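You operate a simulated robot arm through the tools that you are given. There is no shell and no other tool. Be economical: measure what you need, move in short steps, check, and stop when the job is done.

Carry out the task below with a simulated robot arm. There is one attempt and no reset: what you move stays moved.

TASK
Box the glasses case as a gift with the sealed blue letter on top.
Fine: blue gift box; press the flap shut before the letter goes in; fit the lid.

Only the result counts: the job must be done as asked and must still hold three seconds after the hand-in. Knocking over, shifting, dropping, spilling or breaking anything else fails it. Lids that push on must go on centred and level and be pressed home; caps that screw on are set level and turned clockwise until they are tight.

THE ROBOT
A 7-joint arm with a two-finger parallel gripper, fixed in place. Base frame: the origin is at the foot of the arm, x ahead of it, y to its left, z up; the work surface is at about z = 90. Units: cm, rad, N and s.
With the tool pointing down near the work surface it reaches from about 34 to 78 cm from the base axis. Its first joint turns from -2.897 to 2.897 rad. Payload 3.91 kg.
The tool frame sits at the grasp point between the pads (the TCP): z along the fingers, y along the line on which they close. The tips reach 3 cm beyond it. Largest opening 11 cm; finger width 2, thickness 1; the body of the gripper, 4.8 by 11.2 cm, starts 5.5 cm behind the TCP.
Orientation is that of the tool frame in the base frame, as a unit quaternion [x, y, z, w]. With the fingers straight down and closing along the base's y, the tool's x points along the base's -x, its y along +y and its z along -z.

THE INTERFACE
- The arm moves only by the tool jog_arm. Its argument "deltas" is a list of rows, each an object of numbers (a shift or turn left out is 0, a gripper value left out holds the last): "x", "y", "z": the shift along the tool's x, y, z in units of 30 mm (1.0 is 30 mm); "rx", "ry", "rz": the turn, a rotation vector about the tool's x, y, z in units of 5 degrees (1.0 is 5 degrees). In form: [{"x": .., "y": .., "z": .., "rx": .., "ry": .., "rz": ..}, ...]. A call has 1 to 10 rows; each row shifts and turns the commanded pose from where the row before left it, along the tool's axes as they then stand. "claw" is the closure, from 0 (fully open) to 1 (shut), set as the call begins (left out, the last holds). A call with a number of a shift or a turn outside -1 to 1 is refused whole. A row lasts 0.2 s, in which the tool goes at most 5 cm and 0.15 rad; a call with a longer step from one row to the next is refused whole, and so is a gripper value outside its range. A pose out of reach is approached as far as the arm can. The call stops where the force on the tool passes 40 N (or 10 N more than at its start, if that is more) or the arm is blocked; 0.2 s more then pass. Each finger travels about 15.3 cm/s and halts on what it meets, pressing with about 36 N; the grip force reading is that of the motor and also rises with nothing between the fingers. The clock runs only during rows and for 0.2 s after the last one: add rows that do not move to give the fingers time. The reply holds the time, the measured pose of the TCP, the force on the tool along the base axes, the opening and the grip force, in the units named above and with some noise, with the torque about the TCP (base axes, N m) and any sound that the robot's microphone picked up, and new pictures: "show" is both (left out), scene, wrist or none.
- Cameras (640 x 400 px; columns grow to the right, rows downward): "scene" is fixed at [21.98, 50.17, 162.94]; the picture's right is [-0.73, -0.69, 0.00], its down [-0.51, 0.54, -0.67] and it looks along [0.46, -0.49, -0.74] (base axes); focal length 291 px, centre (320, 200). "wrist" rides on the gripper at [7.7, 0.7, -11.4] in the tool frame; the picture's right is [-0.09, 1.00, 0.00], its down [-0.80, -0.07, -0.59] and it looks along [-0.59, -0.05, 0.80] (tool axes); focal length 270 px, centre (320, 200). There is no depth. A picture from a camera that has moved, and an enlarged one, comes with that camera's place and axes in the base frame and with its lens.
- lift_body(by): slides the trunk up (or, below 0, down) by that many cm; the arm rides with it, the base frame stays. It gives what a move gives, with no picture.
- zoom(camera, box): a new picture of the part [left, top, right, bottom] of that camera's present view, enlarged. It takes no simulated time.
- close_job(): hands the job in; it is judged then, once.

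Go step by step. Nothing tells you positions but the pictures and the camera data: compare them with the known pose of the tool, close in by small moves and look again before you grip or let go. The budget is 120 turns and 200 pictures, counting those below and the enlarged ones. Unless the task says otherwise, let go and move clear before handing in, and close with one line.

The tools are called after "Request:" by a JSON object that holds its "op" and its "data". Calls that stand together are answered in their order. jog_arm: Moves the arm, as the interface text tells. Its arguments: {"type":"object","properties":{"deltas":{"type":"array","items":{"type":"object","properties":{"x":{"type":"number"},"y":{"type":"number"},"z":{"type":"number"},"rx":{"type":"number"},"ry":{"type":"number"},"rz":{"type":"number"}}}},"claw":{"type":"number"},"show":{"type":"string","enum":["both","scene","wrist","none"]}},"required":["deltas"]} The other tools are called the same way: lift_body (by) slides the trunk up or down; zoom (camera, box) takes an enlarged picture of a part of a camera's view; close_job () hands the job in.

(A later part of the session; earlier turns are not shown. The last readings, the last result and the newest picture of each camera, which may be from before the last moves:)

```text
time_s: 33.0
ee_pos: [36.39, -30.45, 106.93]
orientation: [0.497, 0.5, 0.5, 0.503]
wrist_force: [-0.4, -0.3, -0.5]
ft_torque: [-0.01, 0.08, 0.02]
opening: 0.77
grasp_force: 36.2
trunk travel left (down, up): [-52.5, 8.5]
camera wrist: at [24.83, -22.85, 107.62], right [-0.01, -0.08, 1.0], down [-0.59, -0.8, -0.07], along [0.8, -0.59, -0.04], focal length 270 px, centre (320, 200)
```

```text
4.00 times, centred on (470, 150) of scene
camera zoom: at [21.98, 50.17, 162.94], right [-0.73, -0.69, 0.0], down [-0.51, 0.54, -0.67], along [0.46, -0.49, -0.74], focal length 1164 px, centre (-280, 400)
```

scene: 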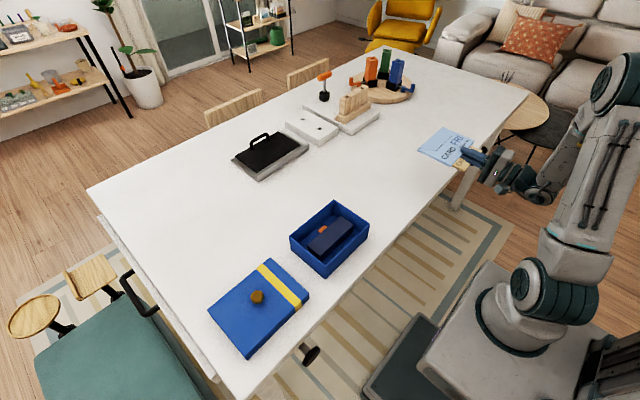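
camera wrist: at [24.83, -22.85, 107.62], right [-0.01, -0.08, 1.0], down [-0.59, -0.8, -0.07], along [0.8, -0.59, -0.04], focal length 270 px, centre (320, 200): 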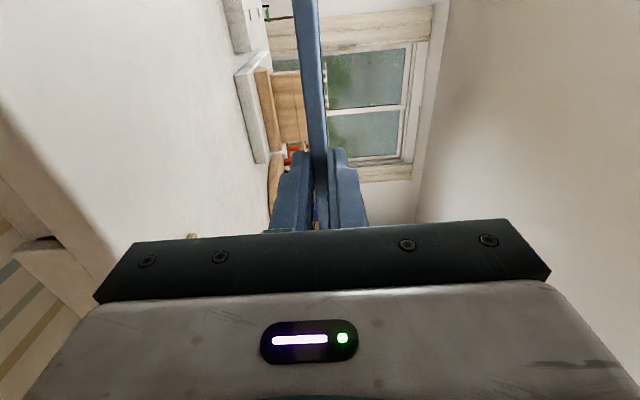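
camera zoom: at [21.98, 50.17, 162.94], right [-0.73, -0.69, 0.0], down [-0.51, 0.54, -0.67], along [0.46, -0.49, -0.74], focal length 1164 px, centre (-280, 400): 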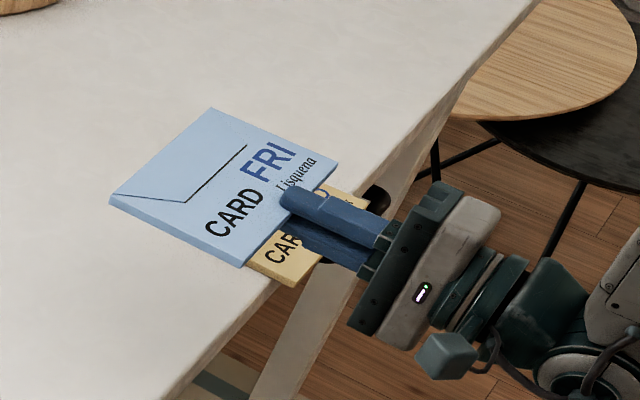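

The letter is held level. I'm extending outward in x, tilting the tip down about 25°, then traversing toward the box.

Request:
{"op": "jog_arm", "data": {"deltas": [{"y": 0.7}, {"z": 1}, {"z": 1}, {"z": 1}, {"z": 1}, {"rx": 1}, {"rx": 1}, {"rx": 1}, {"rx": 1}, {"rx": 1}], "show": "scene"}}

Request:
{"op": "jog_arm", "data": {"deltas": [{"x": 1}, {"x": 1}, {"x": 1}, {"x": 1}, {"x": 1}, {"x": 1}, {"x": 1}], "show": "scene"}}

```text
time_s: 35.2
ee_pos: [48.41, -30.51, 109.36]
orientation: [0.595, 0.596, 0.38, 0.383]
wrist_force: [-0.2, -0.3, 0.2]
ft_torque: [0.03, 0.02, 0.03]
opening: 0.78
grasp_force: 36.0
trunk travel left (down, up): [-52.5, 8.5]
```

scene: 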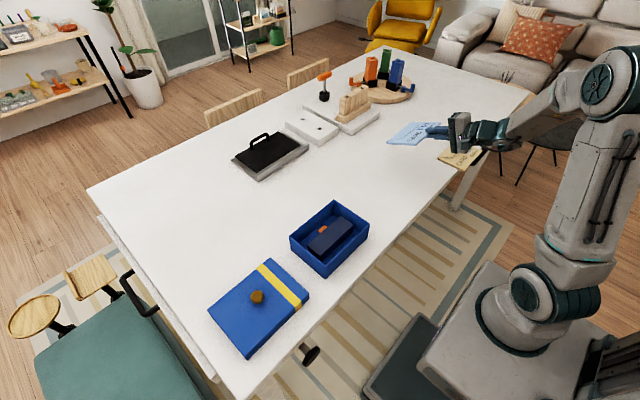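

```text
time_s: 36.8
ee_pos: [49.24, -9.94, 109.53]
orientation: [0.595, 0.597, 0.38, 0.382]
wrist_force: [-0.9, -0.9, -0.4]
ft_torque: [-0.05, 0.05, -0.02]
opening: 0.78
grasp_force: 35.7
out of reach, approached as far as the arm can: row 7
trunk travel left (down, up): [-52.5, 8.5]
```

scene: 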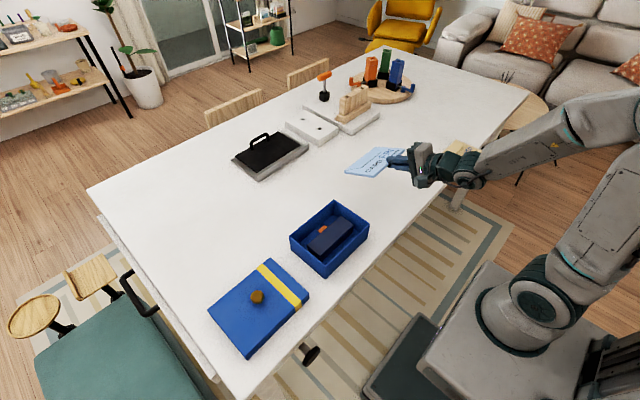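

The arm hit a limit here because the forearm is too steep. Lowering the trunk while keeping the hand high should free the wrist, so I'm raising the hand 15 cm first.

Request:
{"op": "jog_arm", "data": {"deltas": [{"y": 0.906, "z": -0.423}, {"y": 0.906, "z": -0.423}, {"y": 0.906, "z": -0.423}, {"y": 0.906, "z": -0.423}, {"y": 0.906, "z": -0.423}, {"y": 0.906, "z": -0.423}], "show": "none"}}

Request:
{"op": "lift_body", "data": {"by": -16}}

```text
time_s: 38.2
ee_pos: [49.1, -9.67, 127.61]
orientation: [0.595, 0.595, 0.38, 0.384]
wrist_force: [-0.1, -0.5, -0.6]
ft_torque: [-0.01, 0.02, 0.02]
opening: 0.76
grasp_force: 35.7
trunk travel left (down, up): [-52.5, 8.5]
```

```text
time_s: 40.0
ee_pos: [49.03, -9.72, 111.61]
orientation: [0.593, 0.596, 0.381, 0.383]
wrist_force: [0.4, 0.3, -0.9]
ft_torque: [0.0, 0.05, -0.05]
opening: 0.77
grasp_force: 36.6
trunk travel left (down, up): [-36.5, 24.5]
```

Now I'm traversing toward the box.

Request:
{"op": "jog_arm", "data": {"deltas": [{"x": 1}, {"x": 1}, {"x": 1}, {"x": 1}, {"x": 1}, {"x": 1}, {"x": 1}, {"x": 0.6}]}}

Request:
{"op": "zoom", "data": {"camera": "scene", "box": [240, 120, 420, 290]}}

```text
time_s: 41.7
ee_pos: [48.58, 17.65, 108.25]
orientation: [0.571, 0.651, 0.408, 0.29]
wrist_force: [-0.4, -0.9, -0.9]
ft_torque: [0.04, 0.0, 0.03]
opening: 0.78
grasp_force: 35.7
trunk travel left (down, up): [-36.5, 24.5]
stopped in row 8: the arm was blocked; the commanded pose is now the measured one
camera wrist: at [37.68, 22.93, 115.37], right [0.52, -0.07, 0.85], down [-0.39, -0.9, 0.17], along [0.76, -0.42, -0.5], focal length 270 px, centre (320, 200)
```

scene: 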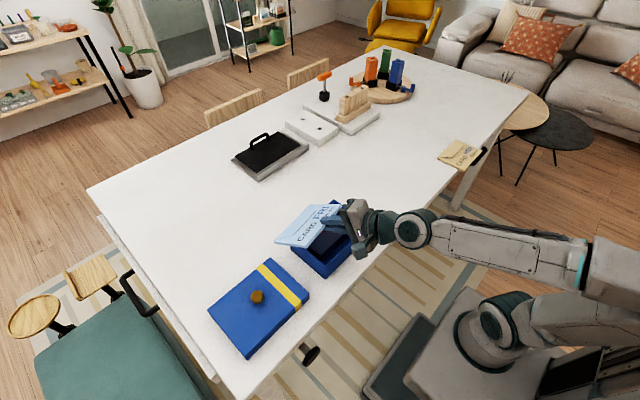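
wrist: 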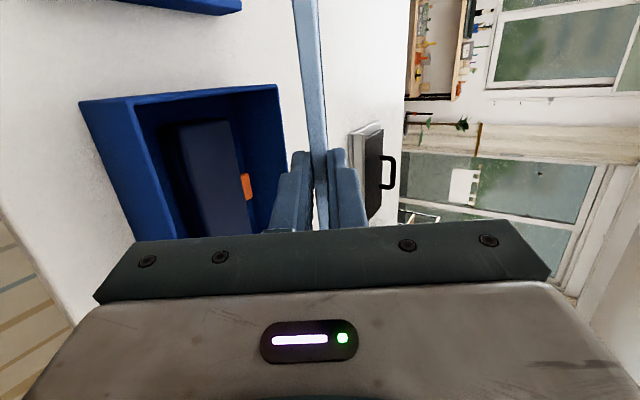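

```text
2.35 times, centred on (330, 205) of scene
camera zoom: at [21.98, 50.17, 162.94], right [-0.73, -0.69, 0.0], down [-0.51, 0.54, -0.67], along [0.46, -0.49, -0.74], focal length 685 px, centre (296, 188)
```

zoom: 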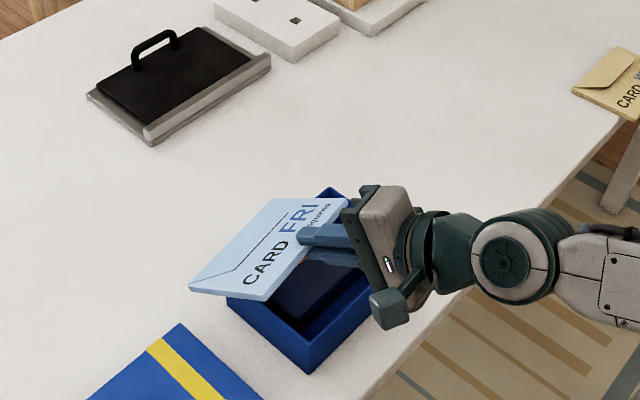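

The arm over-travelled and twisted the hand by about 13°, though the letter is still held. I'll back off in y, lift slightly and correct the yaw and pitch.

Request:
{"op": "jog_arm", "data": {"deltas": [{"x": -0.5, "y": 0.5}, {"x": -0.5, "y": 0.4}, {"ry": -0.6, "rx": -0.3}, {"ry": -0.6, "rx": -0.3}, {"ry": -0.6, "rx": -0.3}, {"ry": -0.5, "rx": -0.2}]}}

```text
time_s: 43.0
ee_pos: [49.11, 20.8, 107.86]
orientation: [0.572, 0.653, 0.411, 0.279]
wrist_force: [-0.7, -0.4, -0.7]
ft_torque: [-0.01, 0.04, -0.01]
opening: 0.77
grasp_force: 36.0
trunk travel left (down, up): [-36.5, 24.5]
stopped in row 6: the arm was blocked; the commanded pose is now the measured one
camera wrist: at [38.3, 25.83, 114.99], right [0.53, -0.08, 0.84], down [-0.38, -0.91, 0.16], along [0.76, -0.4, -0.51], focal length 270 px, centre (320, 200)
```

scene: 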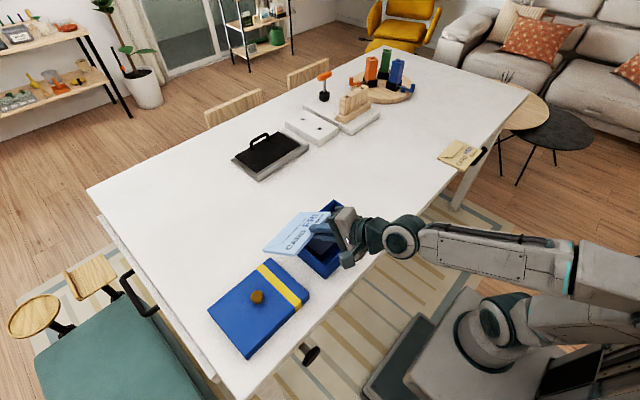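
wrist: 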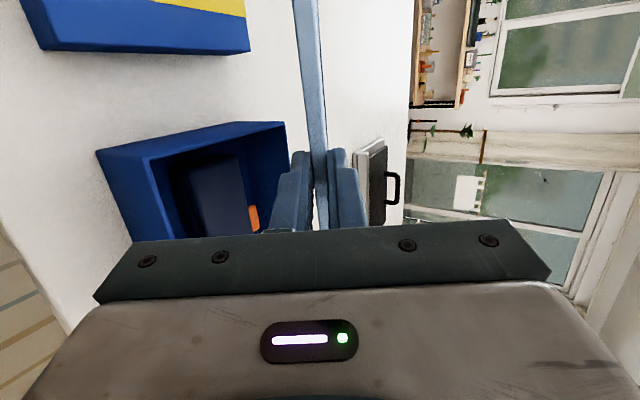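

The response was odd, so the elbow is probably jammed. I'll try unfolding by moving the hand up and outward.

Request:
{"op": "jog_arm", "data": {"deltas": [{"y": 0.9, "z": 0.0}, {"y": 0.9, "z": 0.0}, {"y": 0.9, "z": 0.0}], "show": "scene"}}

```text
time_s: 43.8
ee_pos: [53.13, 20.89, 114.71]
orientation: [0.572, 0.652, 0.41, 0.282]
wrist_force: [0.9, -0.4, -0.5]
ft_torque: [-0.01, 0.0, -0.03]
opening: 0.77
grasp_force: 35.6
trunk travel left (down, up): [-36.5, 24.5]
```

scene: 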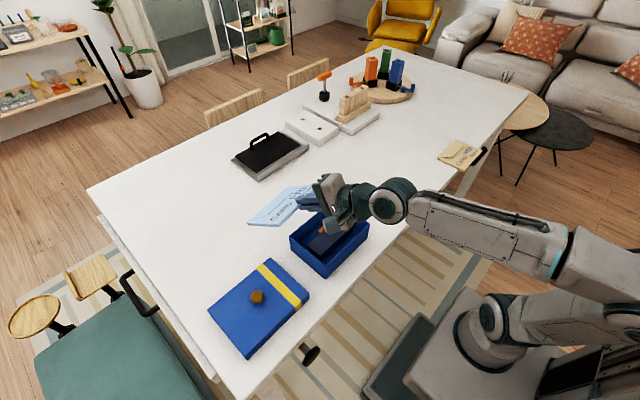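

It moves normally again. I'm raising further and then fixing the orientation up here.

Request:
{"op": "jog_arm", "data": {"deltas": [{"y": 0.9, "z": -0.3}, {"y": 0.9, "z": -0.3}, {"y": 0.9, "z": -0.3}, {"ry": -0.6, "rx": -0.3}, {"ry": -0.6, "rx": -0.3}, {"ry": -0.6, "rx": -0.3}, {"ry": -0.6, "rx": -0.2}], "show": "scene"}}

```text
time_s: 45.4
ee_pos: [55.16, 20.37, 123.19]
orientation: [0.597, 0.599, 0.379, 0.376]
wrist_force: [0.1, 0.2, 0.1]
ft_torque: [0.0, 0.04, -0.02]
opening: 0.78
grasp_force: 36.3
trunk travel left (down, up): [-36.5, 24.5]
```

scene: 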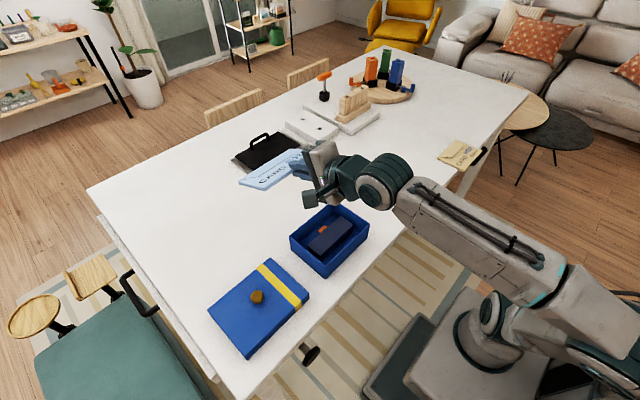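

Orientation is restored at a safe height. I'll line up over the box here, then lower straight down with the trunk so the arm's shape doesn't change.

Request:
{"op": "jog_arm", "data": {"deltas": [{"x": -0.8}, {"x": -0.8}, {"x": -0.8}, {"z": -0.906, "y": -0.423}, {"z": -0.906, "y": -0.423}, {}]}}

Request:
{"op": "zoom", "data": {"camera": "scene", "box": [220, 100, 420, 280]}}

```text
time_s: 47.0
ee_pos: [52.03, 5.16, 121.35]
orientation: [0.657, 0.556, 0.357, 0.363]
wrist_force: [-0.9, 0.3, -0.6]
ft_torque: [-0.01, 0.03, 0.0]
opening: 0.78
grasp_force: 36.3
trunk travel left (down, up): [-36.5, 24.5]
stopped in row 6: the arm was blocked; the commanded pose is now the measured one
camera wrist: at [43.32, 13.61, 127.89], right [0.46, -0.2, 0.87], down [-0.66, -0.74, 0.17], along [0.6, -0.65, -0.47], focal length 270 px, centre (320, 200)
```

scene: 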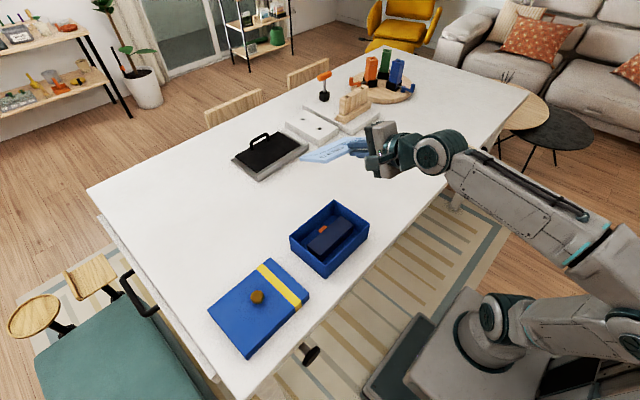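
wrist: 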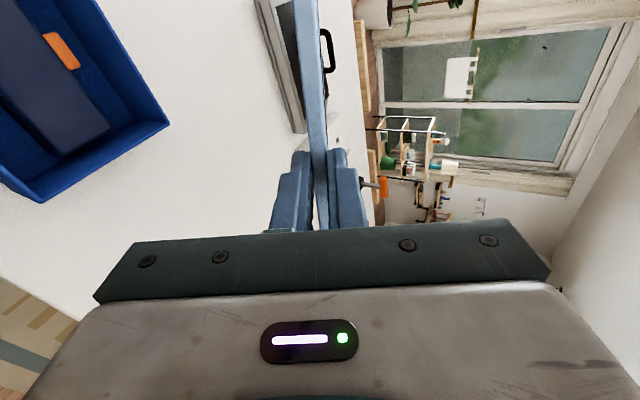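

```text
2.22 times, centred on (320, 190) of scene
camera zoom: at [21.98, 50.17, 162.94], right [-0.73, -0.69, 0.0], down [-0.51, 0.54, -0.67], along [0.46, -0.49, -0.74], focal length 647 px, centre (320, 222)
```

zoom: 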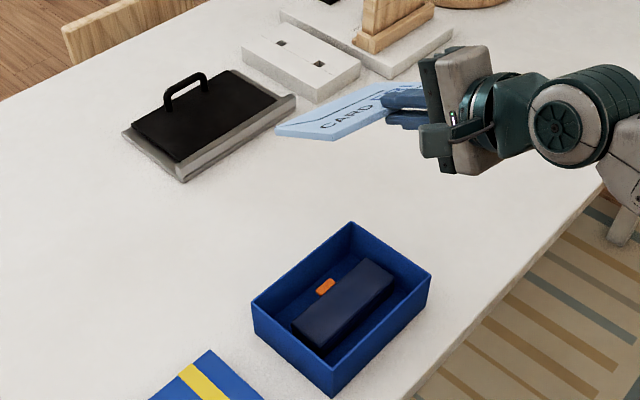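

The arm keeps crossing a wrist singularity on the wrong branch. I'll raise the trunk back up, point the tool straight down with the letter hanging to reset the wrist, and then re-approach from above.

Request:
{"op": "lift_body", "data": {"by": 16}}

Request:
{"op": "jog_arm", "data": {"deltas": [{"rx": 1}, {"rx": 1}, {"rx": 1}, {"rx": 1}, {"rx": 1}, {"rx": 1}, {"rx": 1}], "show": "scene"}}

```text
time_s: 48.9
ee_pos: [52.03, 5.27, 137.29]
orientation: [0.657, 0.556, 0.356, 0.363]
wrist_force: [-0.8, 0.4, -0.1]
ft_torque: [0.01, 0.03, 0.0]
opening: 0.78
grasp_force: 36.1
trunk travel left (down, up): [-52.5, 8.5]
```

```text
time_s: 50.5
ee_pos: [51.98, 5.53, 137.39]
orientation: [0.735, 0.638, 0.173, 0.15]
wrist_force: [0.6, 1.3, -0.9]
ft_torque: [-0.01, 0.07, 0.01]
opening: 0.79
grasp_force: 36.0
trunk travel left (down, up): [-52.5, 8.5]
```

scene: 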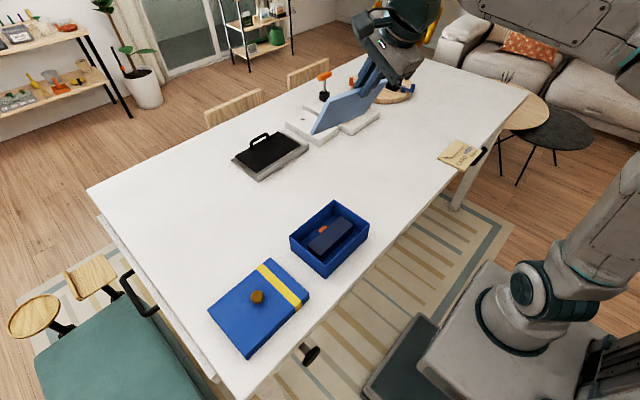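

The wrist reset is working. I'm finishing to vertical and correcting the small yaw.

Request:
{"op": "jog_arm", "data": {"deltas": [{"rx": 1}, {"rx": 1}, {"rx": 1}, {"rx": 1}, {"rx": 1}, {"rz": -0.8}, {"rz": -0.8}, {}], "show": "scene"}}

```text
time_s: 52.3
ee_pos: [52.03, 5.5, 137.35]
orientation: [0.701, 0.712, 0.032, -0.009]
wrist_force: [-0.2, -0.2, -0.7]
ft_torque: [-0.02, -0.01, -0.01]
opening: 0.76
grasp_force: 36.3
trunk travel left (down, up): [-52.5, 8.5]
```

scene: 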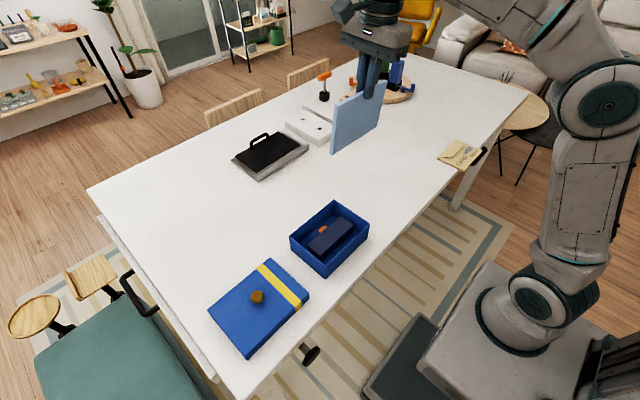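

Nearly vertical now. I'm fixing the residual tilt and moving over to the box's y at about x = 49.

Request:
{"op": "jog_arm", "data": {"deltas": [{"ry": -0.67, "rx": 0.37, "rz": 0.15}, {"x": 0.84, "y": -0.3}, {"x": 0.84, "y": -0.3}, {"x": 0.84, "y": -0.4}, {}], "show": "none"}}

Request:
{"op": "jog_arm", "data": {"deltas": [{"rx": -1}, {"rx": -1}, {"rx": -1}, {"rx": -1}, {"rx": -1}, {"rx": -1}, {"rx": -1}], "show": "scene"}}

```text
time_s: 53.5
ee_pos: [48.94, 12.99, 137.56]
orientation: [0.707, 0.707, -0.001, -0.001]
wrist_force: [-0.5, -0.7, -0.9]
ft_torque: [0.02, 0.04, 0.01]
opening: 0.78
grasp_force: 36.1
trunk travel left (down, up): [-52.5, 8.5]
```

```text
time_s: 55.1
ee_pos: [49.01, 13.15, 137.33]
orientation: [0.674, 0.675, 0.214, 0.212]
wrist_force: [0.1, 0.3, -0.8]
ft_torque: [0.0, 0.05, 0.02]
opening: 0.78
grasp_force: 35.8
trunk travel left (down, up): [-52.5, 8.5]
```

scene: 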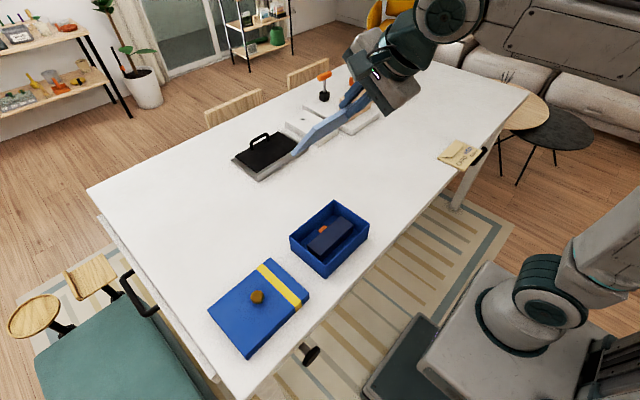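

Clean so far. I'm continuing the tilt to about 25° below horizontal.

Request:
{"op": "jog_arm", "data": {"deltas": [{"rx": -1}, {"rx": -1}, {"rx": -1}, {"rx": -1}, {"rx": -1}, {"rx": -1}], "show": "scene"}}

```text
time_s: 56.5
ee_pos: [49.05, 13.09, 137.43]
orientation: [0.596, 0.597, 0.38, 0.379]
wrist_force: [0.0, -0.3, -0.4]
ft_torque: [0.0, 0.0, 0.03]
opening: 0.8
grasp_force: 35.9
trunk travel left (down, up): [-52.5, 8.5]
```

scene: 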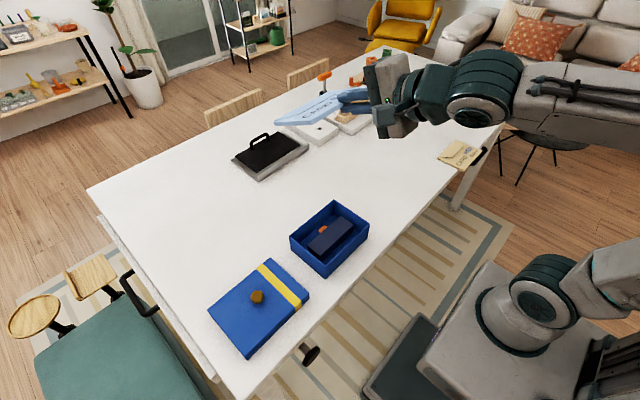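

The pose is right: pitched 25°, yaw straight. I'm sliding back to x≈46.4 and then lowering with the trunk.

Request:
{"op": "jog_arm", "data": {"deltas": [{"z": -0.39, "y": -0.18}, {"z": -0.39, "y": -0.18}, {}], "show": "none"}}

Request:
{"op": "lift_body", "data": {"by": -28}}

Request:
{"op": "jog_arm", "data": {"deltas": [{}]}}

Request:
{"op": "zoom", "data": {"camera": "scene", "box": [260, 140, 400, 290]}}

```text
time_s: 57.3
ee_pos: [46.45, 13.16, 137.34]
orientation: [0.597, 0.596, 0.38, 0.38]
wrist_force: [0.1, -0.3, 0.0]
ft_torque: [-0.01, 0.01, 0.02]
opening: 0.76
grasp_force: 35.8
trunk travel left (down, up): [-52.5, 8.5]
```

```text
time_s: 60.1
ee_pos: [47.04, 12.73, 108.76]
orientation: [0.603, 0.598, 0.374, 0.372]
wrist_force: [-0.1, 0.0, 0.0]
ft_torque: [0.02, 0.03, -0.03]
opening: 0.77
grasp_force: 36.1
trunk travel left (down, up): [-24.5, 36.5]
```

```text
time_s: 60.5
ee_pos: [47.1, 12.84, 108.72]
orientation: [0.602, 0.598, 0.375, 0.373]
wrist_force: [0.2, 0.0, -0.4]
ft_torque: [0.01, 0.03, -0.02]
opening: 0.78
grasp_force: 36.1
trunk travel left (down, up): [-24.5, 36.5]
camera wrist: at [37.01, 20.43, 114.38], right [0.44, -0.09, 0.89], down [-0.57, -0.8, 0.2], along [0.7, -0.59, -0.4], focal length 270 px, centre (320, 200)
```

scene: 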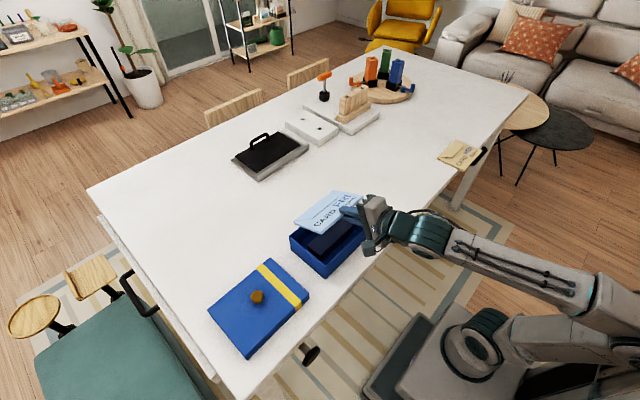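
wrist: 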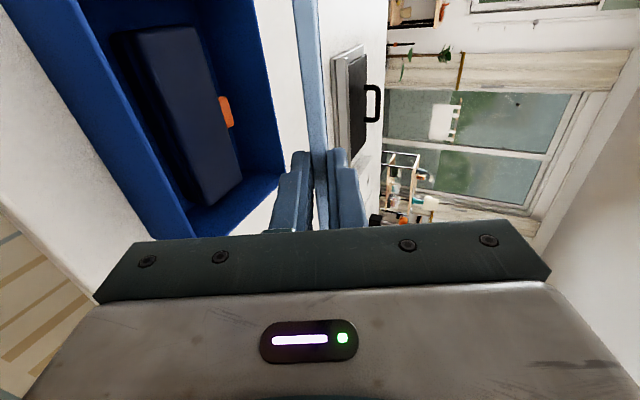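

```text
2.67 times, centred on (330, 215) of scene
camera zoom: at [21.98, 50.17, 162.94], right [-0.73, -0.69, 0.0], down [-0.51, 0.54, -0.67], along [0.46, -0.49, -0.74], focal length 776 px, centre (293, 160)
```

zoom: 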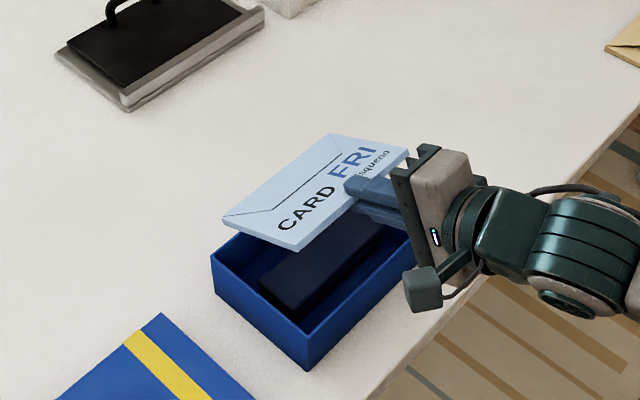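

The letter is over the box and aligned in y, with far edge at about x≈58.5. I'm lowering further with the trunk and watching for drift.

Request:
{"op": "lift_body", "data": {"by": -4}}

```text
time_s: 61.3
ee_pos: [47.86, 12.52, 103.63]
orientation: [0.608, 0.601, 0.369, 0.365]
wrist_force: [-0.3, -0.2, -1.6]
ft_torque: [-0.02, 0.04, -0.02]
opening: 0.8
grasp_force: 36.0
trunk travel left (down, up): [-20.5, 40.5]
```

Lowering the trunk pushes the arm against something and it drifts. I'll raise it back 5 cm and lower with the arm instead.

Request:
{"op": "lift_body", "data": {"by": 6}}

Request:
{"op": "jog_arm", "data": {"deltas": [{"y": -0.449, "z": 0.22}, {}]}}

```text
time_s: 62.3
ee_pos: [46.45, 13.39, 111.19]
orientation: [0.596, 0.598, 0.379, 0.379]
wrist_force: [0.0, -0.5, 0.2]
ft_torque: [0.03, 0.0, -0.01]
opening: 0.8
grasp_force: 36.3
trunk travel left (down, up): [-26.5, 34.5]
```

```text
time_s: 62.9
ee_pos: [46.6, 13.18, 109.6]
orientation: [0.598, 0.598, 0.378, 0.378]
wrist_force: [0.1, 0.3, -0.4]
ft_torque: [0.01, 0.07, 0.01]
opening: 0.78
grasp_force: 35.9
trunk travel left (down, up): [-26.5, 34.5]
camera wrist: at [36.4, 20.73, 115.21], right [0.43, -0.09, 0.9], down [-0.57, -0.8, 0.19], along [0.71, -0.59, -0.39], focal length 270 px, centre (320, 200)
```

scene: 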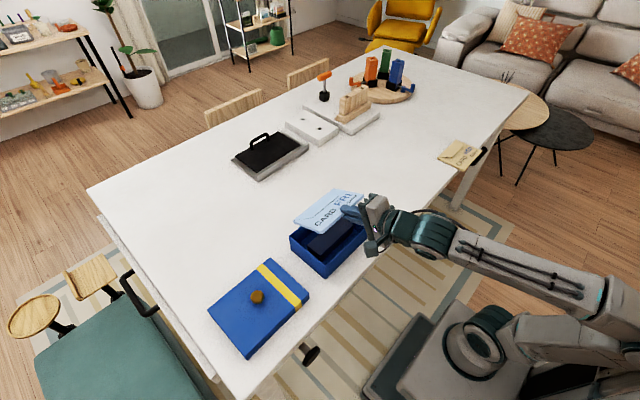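
wrist: 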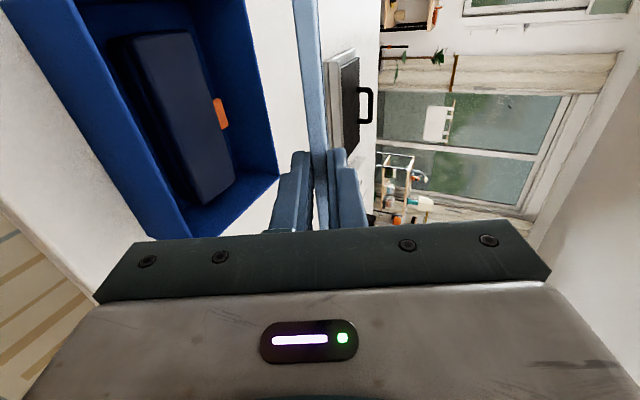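

It's back to nominal. I'm raising the trunk a further 5 cm for elbow clearance and lowering the hand by jogging.

Request:
{"op": "lift_body", "data": {"by": 5}}

Request:
{"op": "jog_arm", "data": {"deltas": [{"y": -0.7, "z": 0.45}, {"y": -0.898, "z": 0.44}, {"y": -0.898, "z": 0.44}, {}], "show": "scene"}}

```text
time_s: 63.8
ee_pos: [46.5, 13.14, 114.9]
orientation: [0.597, 0.597, 0.38, 0.379]
wrist_force: [0.8, -0.1, 1.1]
ft_torque: [-0.04, 0.02, 0.02]
opening: 0.79
grasp_force: 35.8
trunk travel left (down, up): [-31.5, 29.5]
```

```text
time_s: 64.7
ee_pos: [45.1, 19.3, 105.55]
orientation: [0.559, 0.644, 0.407, 0.328]
wrist_force: [0.7, -0.7, 0.3]
ft_torque: [0.0, 0.04, 0.03]
opening: 0.77
grasp_force: 36.0
trunk travel left (down, up): [-31.5, 29.5]
stopped in row 4: the arm was blocked; the commanded pose is now the measured one
```

scene: 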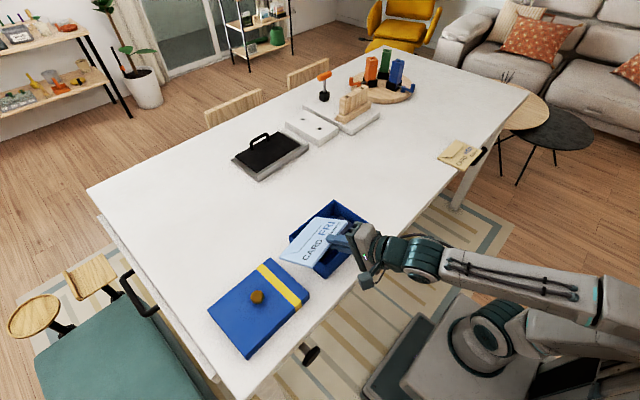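

The arm is blocked again in this folded posture. A steeper pitch of about 45° will suit the arm better and still lets the letter settle flat on the case, so I'm raising up and resetting the wrist.

Request:
{"op": "lift_body", "data": {"by": 21}}

Request:
{"op": "jog_arm", "data": {"deltas": [{"y": 0.5, "z": 0.5}, {"y": 0.5, "z": 0.5}, {"rx": 1}, {"rx": 1}, {"rx": 1}, {"rx": 1}, {"rx": 1}, {"rx": 1}], "show": "scene"}}

```text
time_s: 67.0
ee_pos: [45.17, 19.25, 126.37]
orientation: [0.56, 0.644, 0.406, 0.327]
wrist_force: [0.9, -0.1, -0.8]
ft_torque: [0.0, 0.0, -0.02]
opening: 0.8
grasp_force: 36.1
trunk travel left (down, up): [-52.5, 8.5]
```

```text
time_s: 68.8
ee_pos: [49.24, 19.59, 127.69]
orientation: [0.627, 0.726, 0.224, 0.173]
wrist_force: [0.0, 0.0, 0.5]
ft_torque: [0.0, 0.03, 0.01]
opening: 0.78
grasp_force: 35.6
trunk travel left (down, up): [-52.5, 8.5]
```

scene: 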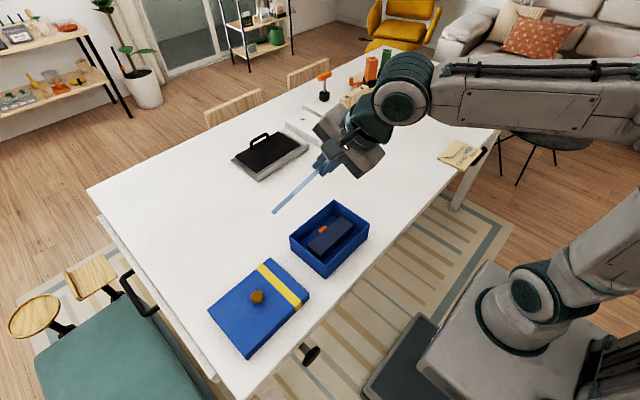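

Good and free again. I'm now setting 45° pitch with zero yaw and moving to y = 13.1.

Request:
{"op": "jog_arm", "data": {"deltas": [{"rx": -0.81, "ry": -0.46, "rz": 0.38}, {"rx": -0.81, "ry": -0.46, "rz": 0.38}, {"rx": -0.81, "ry": -0.46, "rz": 0.38}, {"x": -0.7}, {"x": -0.7}, {"x": -0.75}, {}], "show": "none"}}

```text
time_s: 70.4
ee_pos: [49.05, 12.9, 127.76]
orientation: [0.652, 0.654, 0.271, 0.271]
wrist_force: [-1.2, -0.2, -0.9]
ft_torque: [0.01, 0.02, 0.03]
opening: 0.78
grasp_force: 35.8
trunk travel left (down, up): [-52.5, 8.5]
```

That's exactly on pose. I'm lowering the trunk 14 cm, which is inside the safe range, and then looking.

Request:
{"op": "lift_body", "data": {"by": -15}}

Request:
{"op": "jog_arm", "data": {"deltas": [{"y": -0.6, "z": 0.6}, {}]}}

Request:
{"op": "zoom", "data": {"camera": "scene", "box": [260, 140, 400, 290]}}

```text
time_s: 72.1
ee_pos: [49.21, 12.89, 112.83]
orientation: [0.653, 0.653, 0.27, 0.272]
wrist_force: [0.1, 0.6, -0.5]
ft_torque: [0.03, 0.0, -0.03]
opening: 0.78
grasp_force: 36.1
trunk travel left (down, up): [-37.5, 23.5]
```

```text
time_s: 72.7
ee_pos: [49.24, 12.85, 110.26]
orientation: [0.653, 0.653, 0.271, 0.272]
wrist_force: [0.0, 0.0, 0.4]
ft_torque: [-0.02, 0.03, -0.01]
opening: 0.79
grasp_force: 35.5
trunk travel left (down, up): [-37.5, 23.5]
camera wrist: at [41.49, 20.49, 118.79], right [0.7, -0.09, 0.71], down [-0.47, -0.8, 0.37], along [0.53, -0.59, -0.6], focal length 270 px, centre (320, 200)
```

scene: 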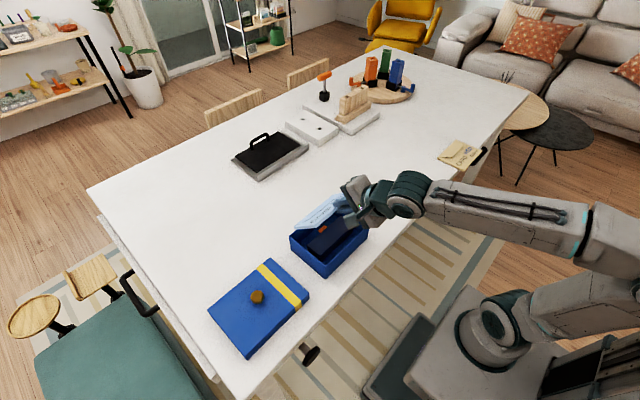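
wrist: 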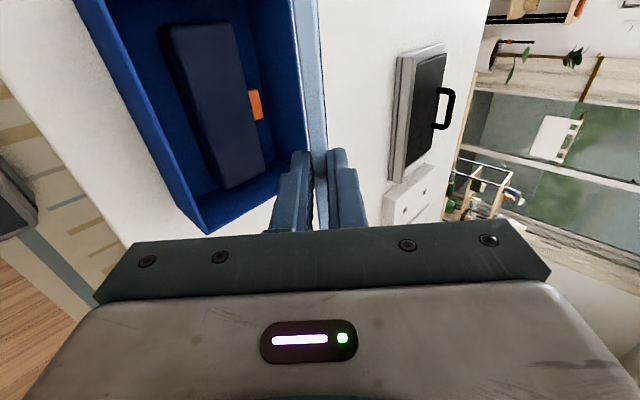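

```text
2.67 times, centred on (330, 215) of scene
camera zoom: at [21.98, 50.17, 162.94], right [-0.73, -0.69, 0.0], down [-0.51, 0.54, -0.67], along [0.46, -0.49, -0.74], focal length 776 px, centre (293, 160)
```

zoom: 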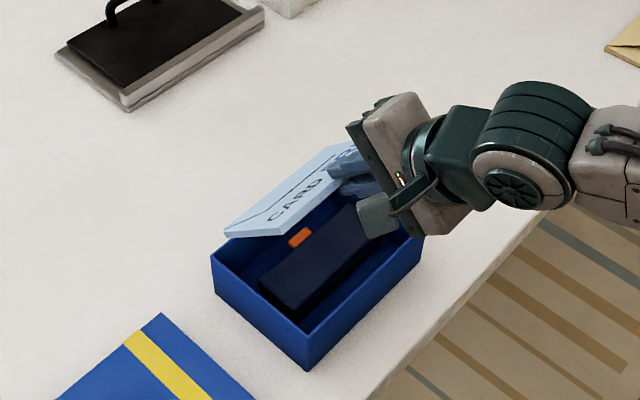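

The letter enters the box cleanly so far. I'm lowering until its far edge is just above rim level to check side clearances.

Request:
{"op": "jog_arm", "data": {"deltas": [{"y": -0.75, "z": 0.6}, {"y": -0.35, "z": 0.35}, {}], "show": "wrist"}}

Request:
{"op": "zoom", "data": {"camera": "scene", "box": [280, 170, 380, 280]}}

Request:
{"op": "zoom", "data": {"camera": "wrist", "box": [60, 0, 400, 240]}}

```text
time_s: 73.5
ee_pos: [48.72, 12.89, 105.79]
orientation: [0.652, 0.654, 0.27, 0.272]
wrist_force: [0.4, 0.1, -0.2]
ft_torque: [0.0, -0.01, -0.01]
opening: 0.79
grasp_force: 36.2
trunk travel left (down, up): [-37.5, 23.5]
camera wrist: at [41.1, 20.52, 114.35], right [0.7, -0.09, 0.71], down [-0.47, -0.8, 0.37], along [0.53, -0.59, -0.6], focal length 270 px, centre (320, 200)
```

wrist: 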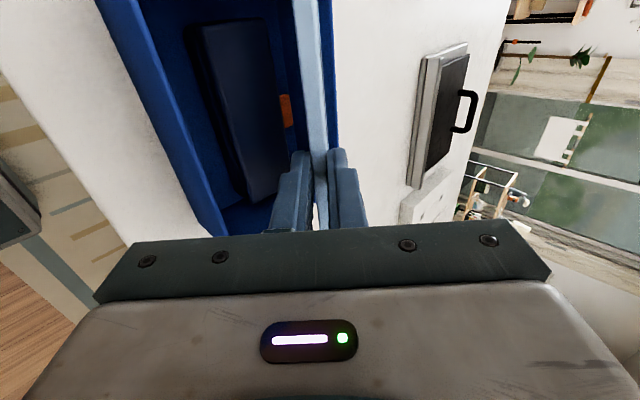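

```text
3.64 times, centred on (330, 225) of scene
camera zoom: at [21.98, 50.17, 162.94], right [-0.73, -0.69, 0.0], down [-0.51, 0.54, -0.67], along [0.46, -0.49, -0.74], focal length 1058 px, centre (284, 109)
```

zoom: 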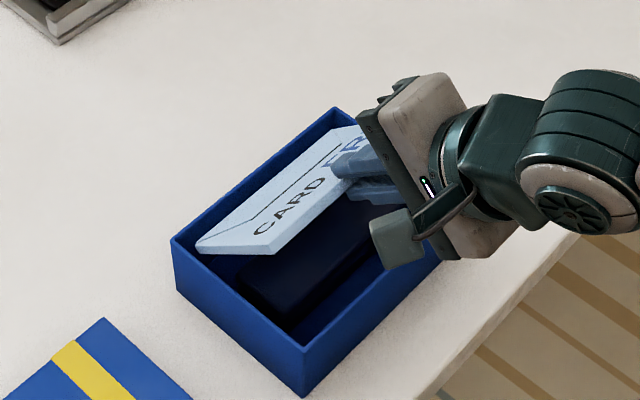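

```text
1.67 times, centred on (230, 120) of wrist
camera zoom: at [41.1, 20.52, 114.35], right [0.7, -0.09, 0.71], down [-0.47, -0.8, 0.37], along [0.53, -0.59, -0.6], focal length 450 px, centre (470, 333)
```

zoom: 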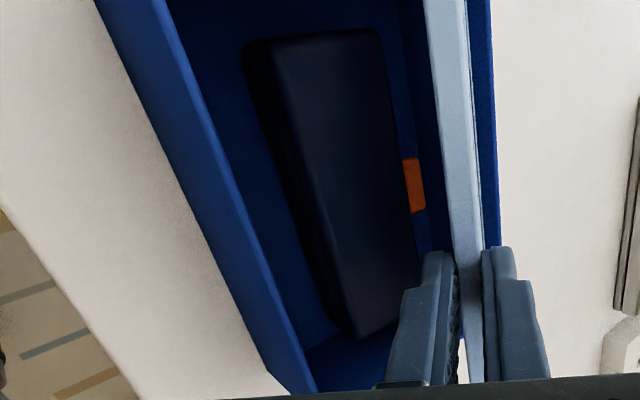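

Request:
{"op": "zoom", "data": {"camera": "scene", "box": [350, 190, 390, 215]}}

Request:
{"op": "zoom", "data": {"camera": "scene", "box": [320, 190, 360, 215]}}

Request:
{"op": "zoom", "data": {"camera": "scene", "box": [320, 225, 360, 250]}}

Request:
{"op": "zoom", "data": {"camera": "scene", "box": [285, 225, 325, 250]}}

```text
16.00 times, centred on (370, 202) of scene
camera zoom: at [21.98, 50.17, 162.94], right [-0.73, -0.69, 0.0], down [-0.51, 0.54, -0.67], along [0.46, -0.49, -0.74], focal length 4656 px, centre (-480, 160)
```

zoom: 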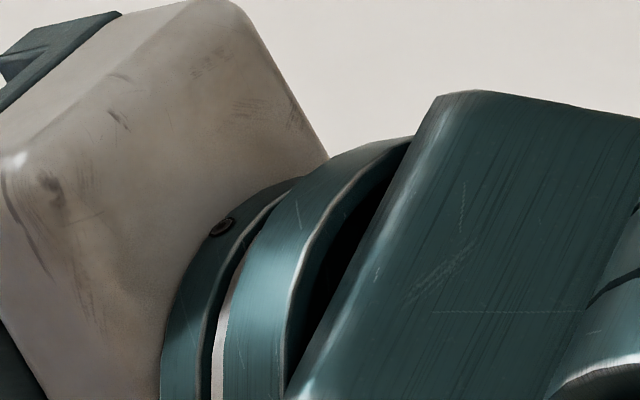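

```text
16.00 times, centred on (340, 202) of scene
camera zoom: at [21.98, 50.17, 162.94], right [-0.73, -0.69, 0.0], down [-0.51, 0.54, -0.67], along [0.46, -0.49, -0.74], focal length 4656 px, centre (0, 160)
```

zoom: 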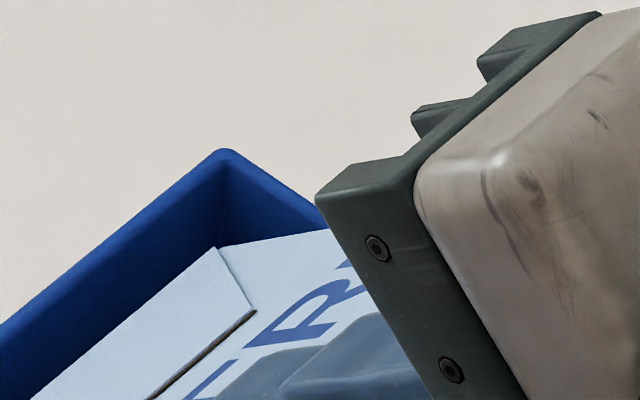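

```text
16.00 times, centred on (340, 238) of scene
camera zoom: at [21.98, 50.17, 162.94], right [-0.73, -0.69, 0.0], down [-0.51, 0.54, -0.67], along [0.46, -0.49, -0.74], focal length 4656 px, centre (0, -400)
```

zoom: 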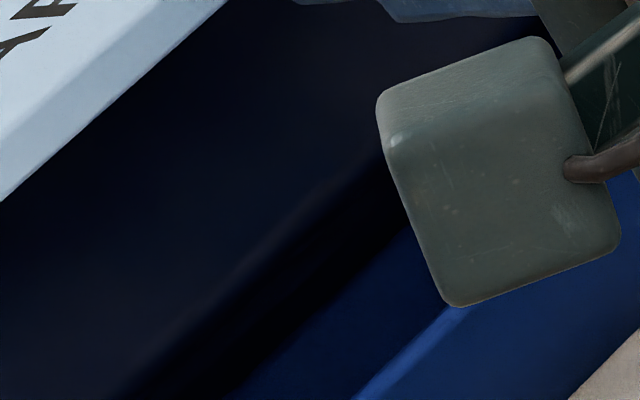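

```text
16.00 times, centred on (305, 238) of scene
camera zoom: at [21.98, 50.17, 162.94], right [-0.73, -0.69, 0.0], down [-0.51, 0.54, -0.67], along [0.46, -0.49, -0.74], focal length 4656 px, centre (560, -400)
```

zoom: 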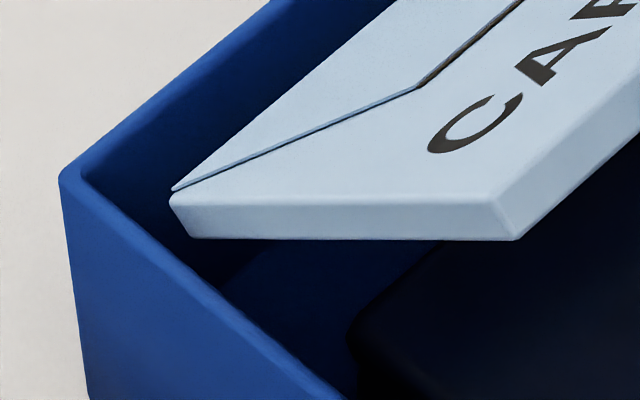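

Measured precisely, the letter spans y 5.3–21.2 against the box's 3.3–22.2. I'm shifting it -0.45 cm in y and lowering toward the case.

Request:
{"op": "jog_arm", "data": {"deltas": [{"x": -0.15}, {"y": -0.4, "z": 0.4}, {"y": -0.3, "z": 0.3}, {"y": -0.2, "z": 0.2}, {}]}}

Request:
{"op": "zoom", "data": {"camera": "scene", "box": [280, 170, 380, 280]}}

```text
time_s: 74.7
ee_pos: [48.82, 12.46, 102.04]
orientation: [0.653, 0.654, 0.27, 0.271]
wrist_force: [0.0, -0.9, 0.6]
ft_torque: [-0.03, -0.06, -0.01]
opening: 0.78
grasp_force: 36.0
trunk travel left (down, up): [-37.5, 23.5]
camera wrist: at [41.14, 20.12, 110.65], right [0.7, -0.09, 0.71], down [-0.47, -0.8, 0.37], along [0.53, -0.59, -0.6], focal length 270 px, centre (320, 200)
```

scene: 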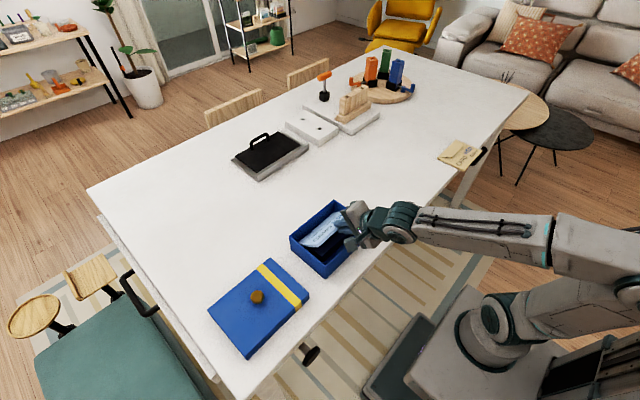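
wrist: 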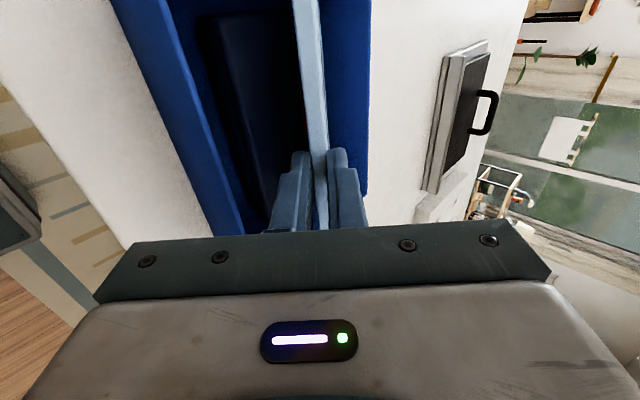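

```text
3.64 times, centred on (330, 225) of scene
camera zoom: at [21.98, 50.17, 162.94], right [-0.73, -0.69, 0.0], down [-0.51, 0.54, -0.67], along [0.46, -0.49, -0.74], focal length 1058 px, centre (284, 109)
```

zoom: 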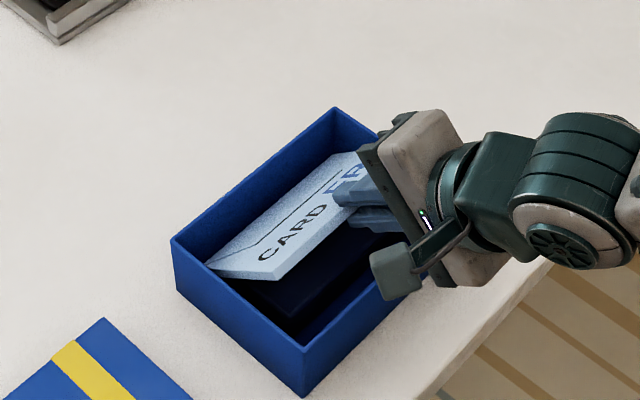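

No contact yet. I'm lowering in fine steps until the letter touches the case.

Request:
{"op": "jog_arm", "data": {"deltas": [{"y": -0.08, "z": 0.08}, {"y": -0.08, "z": 0.08}, {"y": -0.08, "z": 0.08}], "show": "none"}}

```text
time_s: 75.5
ee_pos: [48.96, 12.46, 101.09]
orientation: [0.652, 0.654, 0.272, 0.272]
wrist_force: [2.5, 1.4, 6.4]
ft_torque: [0.11, -0.64, 0.03]
opening: 0.82
grasp_force: 36.1
trunk travel left (down, up): [-37.5, 23.5]
```

Contact is felt just where predicted. I'm opening the fingers to let the near edge down.

Request:
{"op": "jog_arm", "data": {"deltas": [{}, {}, {}], "claw": 0.6}}

Request:
{"op": "zoom", "data": {"camera": "scene", "box": [280, 170, 380, 280]}}

```text
time_s: 76.3
ee_pos: [48.89, 12.54, 101.06]
orientation: [0.653, 0.654, 0.27, 0.272]
wrist_force: [0.2, -0.2, -0.5]
ft_torque: [0.02, 0.0, 0.01]
opening: 4.43
grasp_force: 0.1
trunk travel left (down, up): [-37.5, 23.5]
camera wrist: at [41.14, 20.1, 109.6], right [0.7, -0.09, 0.71], down [-0.47, -0.8, 0.37], along [0.53, -0.59, -0.6], focal length 270 px, centre (320, 200)
```

scene: 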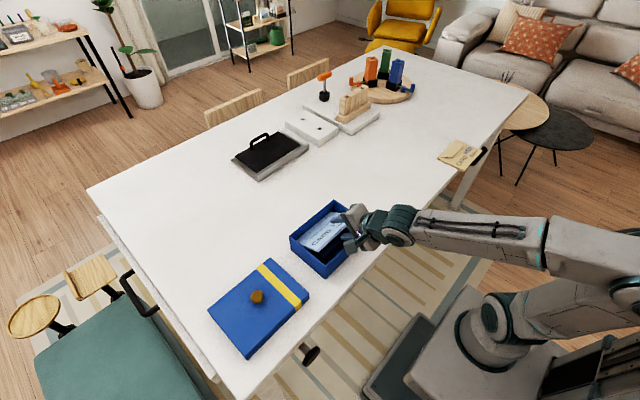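
wrist: 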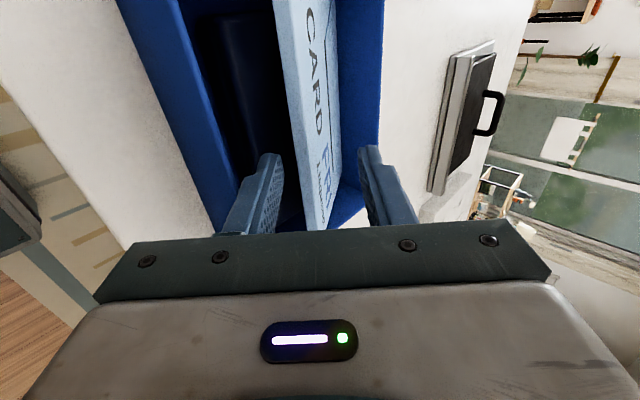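

```text
3.64 times, centred on (330, 225) of scene
camera zoom: at [21.98, 50.17, 162.94], right [-0.73, -0.69, 0.0], down [-0.51, 0.54, -0.67], along [0.46, -0.49, -0.74], focal length 1058 px, centre (284, 109)
```

zoom: 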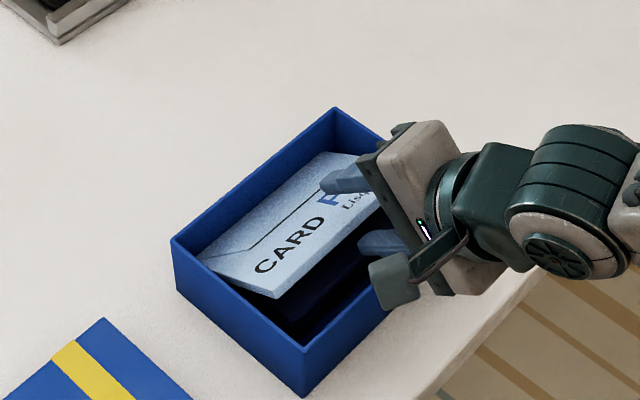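

The letter has pivoted onto the lower finger. I'm withdrawing along the tool axis so the near edge drops in.

Request:
{"op": "jog_arm", "data": {"deltas": [{"z": -1}, {"z": -1}, {"z": -1}, {}]}}

Request:
{"op": "zoom", "data": {"camera": "scene", "box": [280, 170, 380, 280]}}

```text
time_s: 77.5
ee_pos: [43.66, 11.8, 104.63]
orientation: [0.672, 0.658, 0.256, 0.223]
wrist_force: [-0.1, -0.1, -0.3]
ft_torque: [-0.01, -0.02, -0.02]
opening: 4.4
grasp_force: 0.0
trunk travel left (down, up): [-37.5, 23.5]
stopped in row 4: the arm was blocked; the commanded pose is now the measured one
camera wrist: at [36.9, 18.94, 114.3], right [0.77, -0.12, 0.63], down [-0.44, -0.82, 0.37], along [0.47, -0.56, -0.68], focal length 270 px, centre (320, 200)
```

scene: 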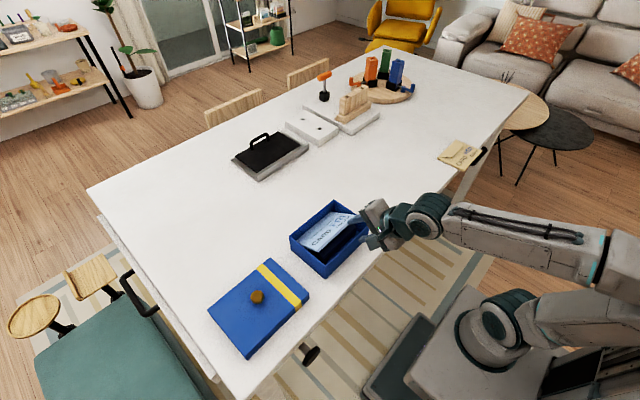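
wrist: 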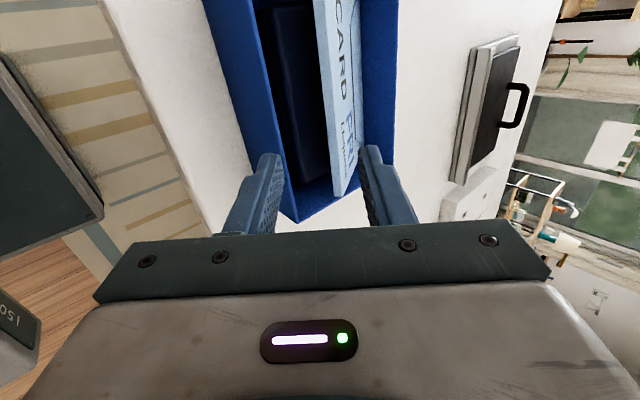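

```text
3.64 times, centred on (330, 225) of scene
camera zoom: at [21.98, 50.17, 162.94], right [-0.73, -0.69, 0.0], down [-0.51, 0.54, -0.67], along [0.46, -0.49, -0.74], focal length 1058 px, centre (284, 109)
```

zoom: 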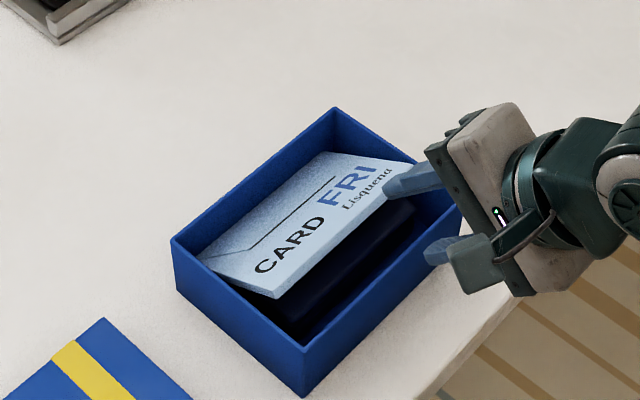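

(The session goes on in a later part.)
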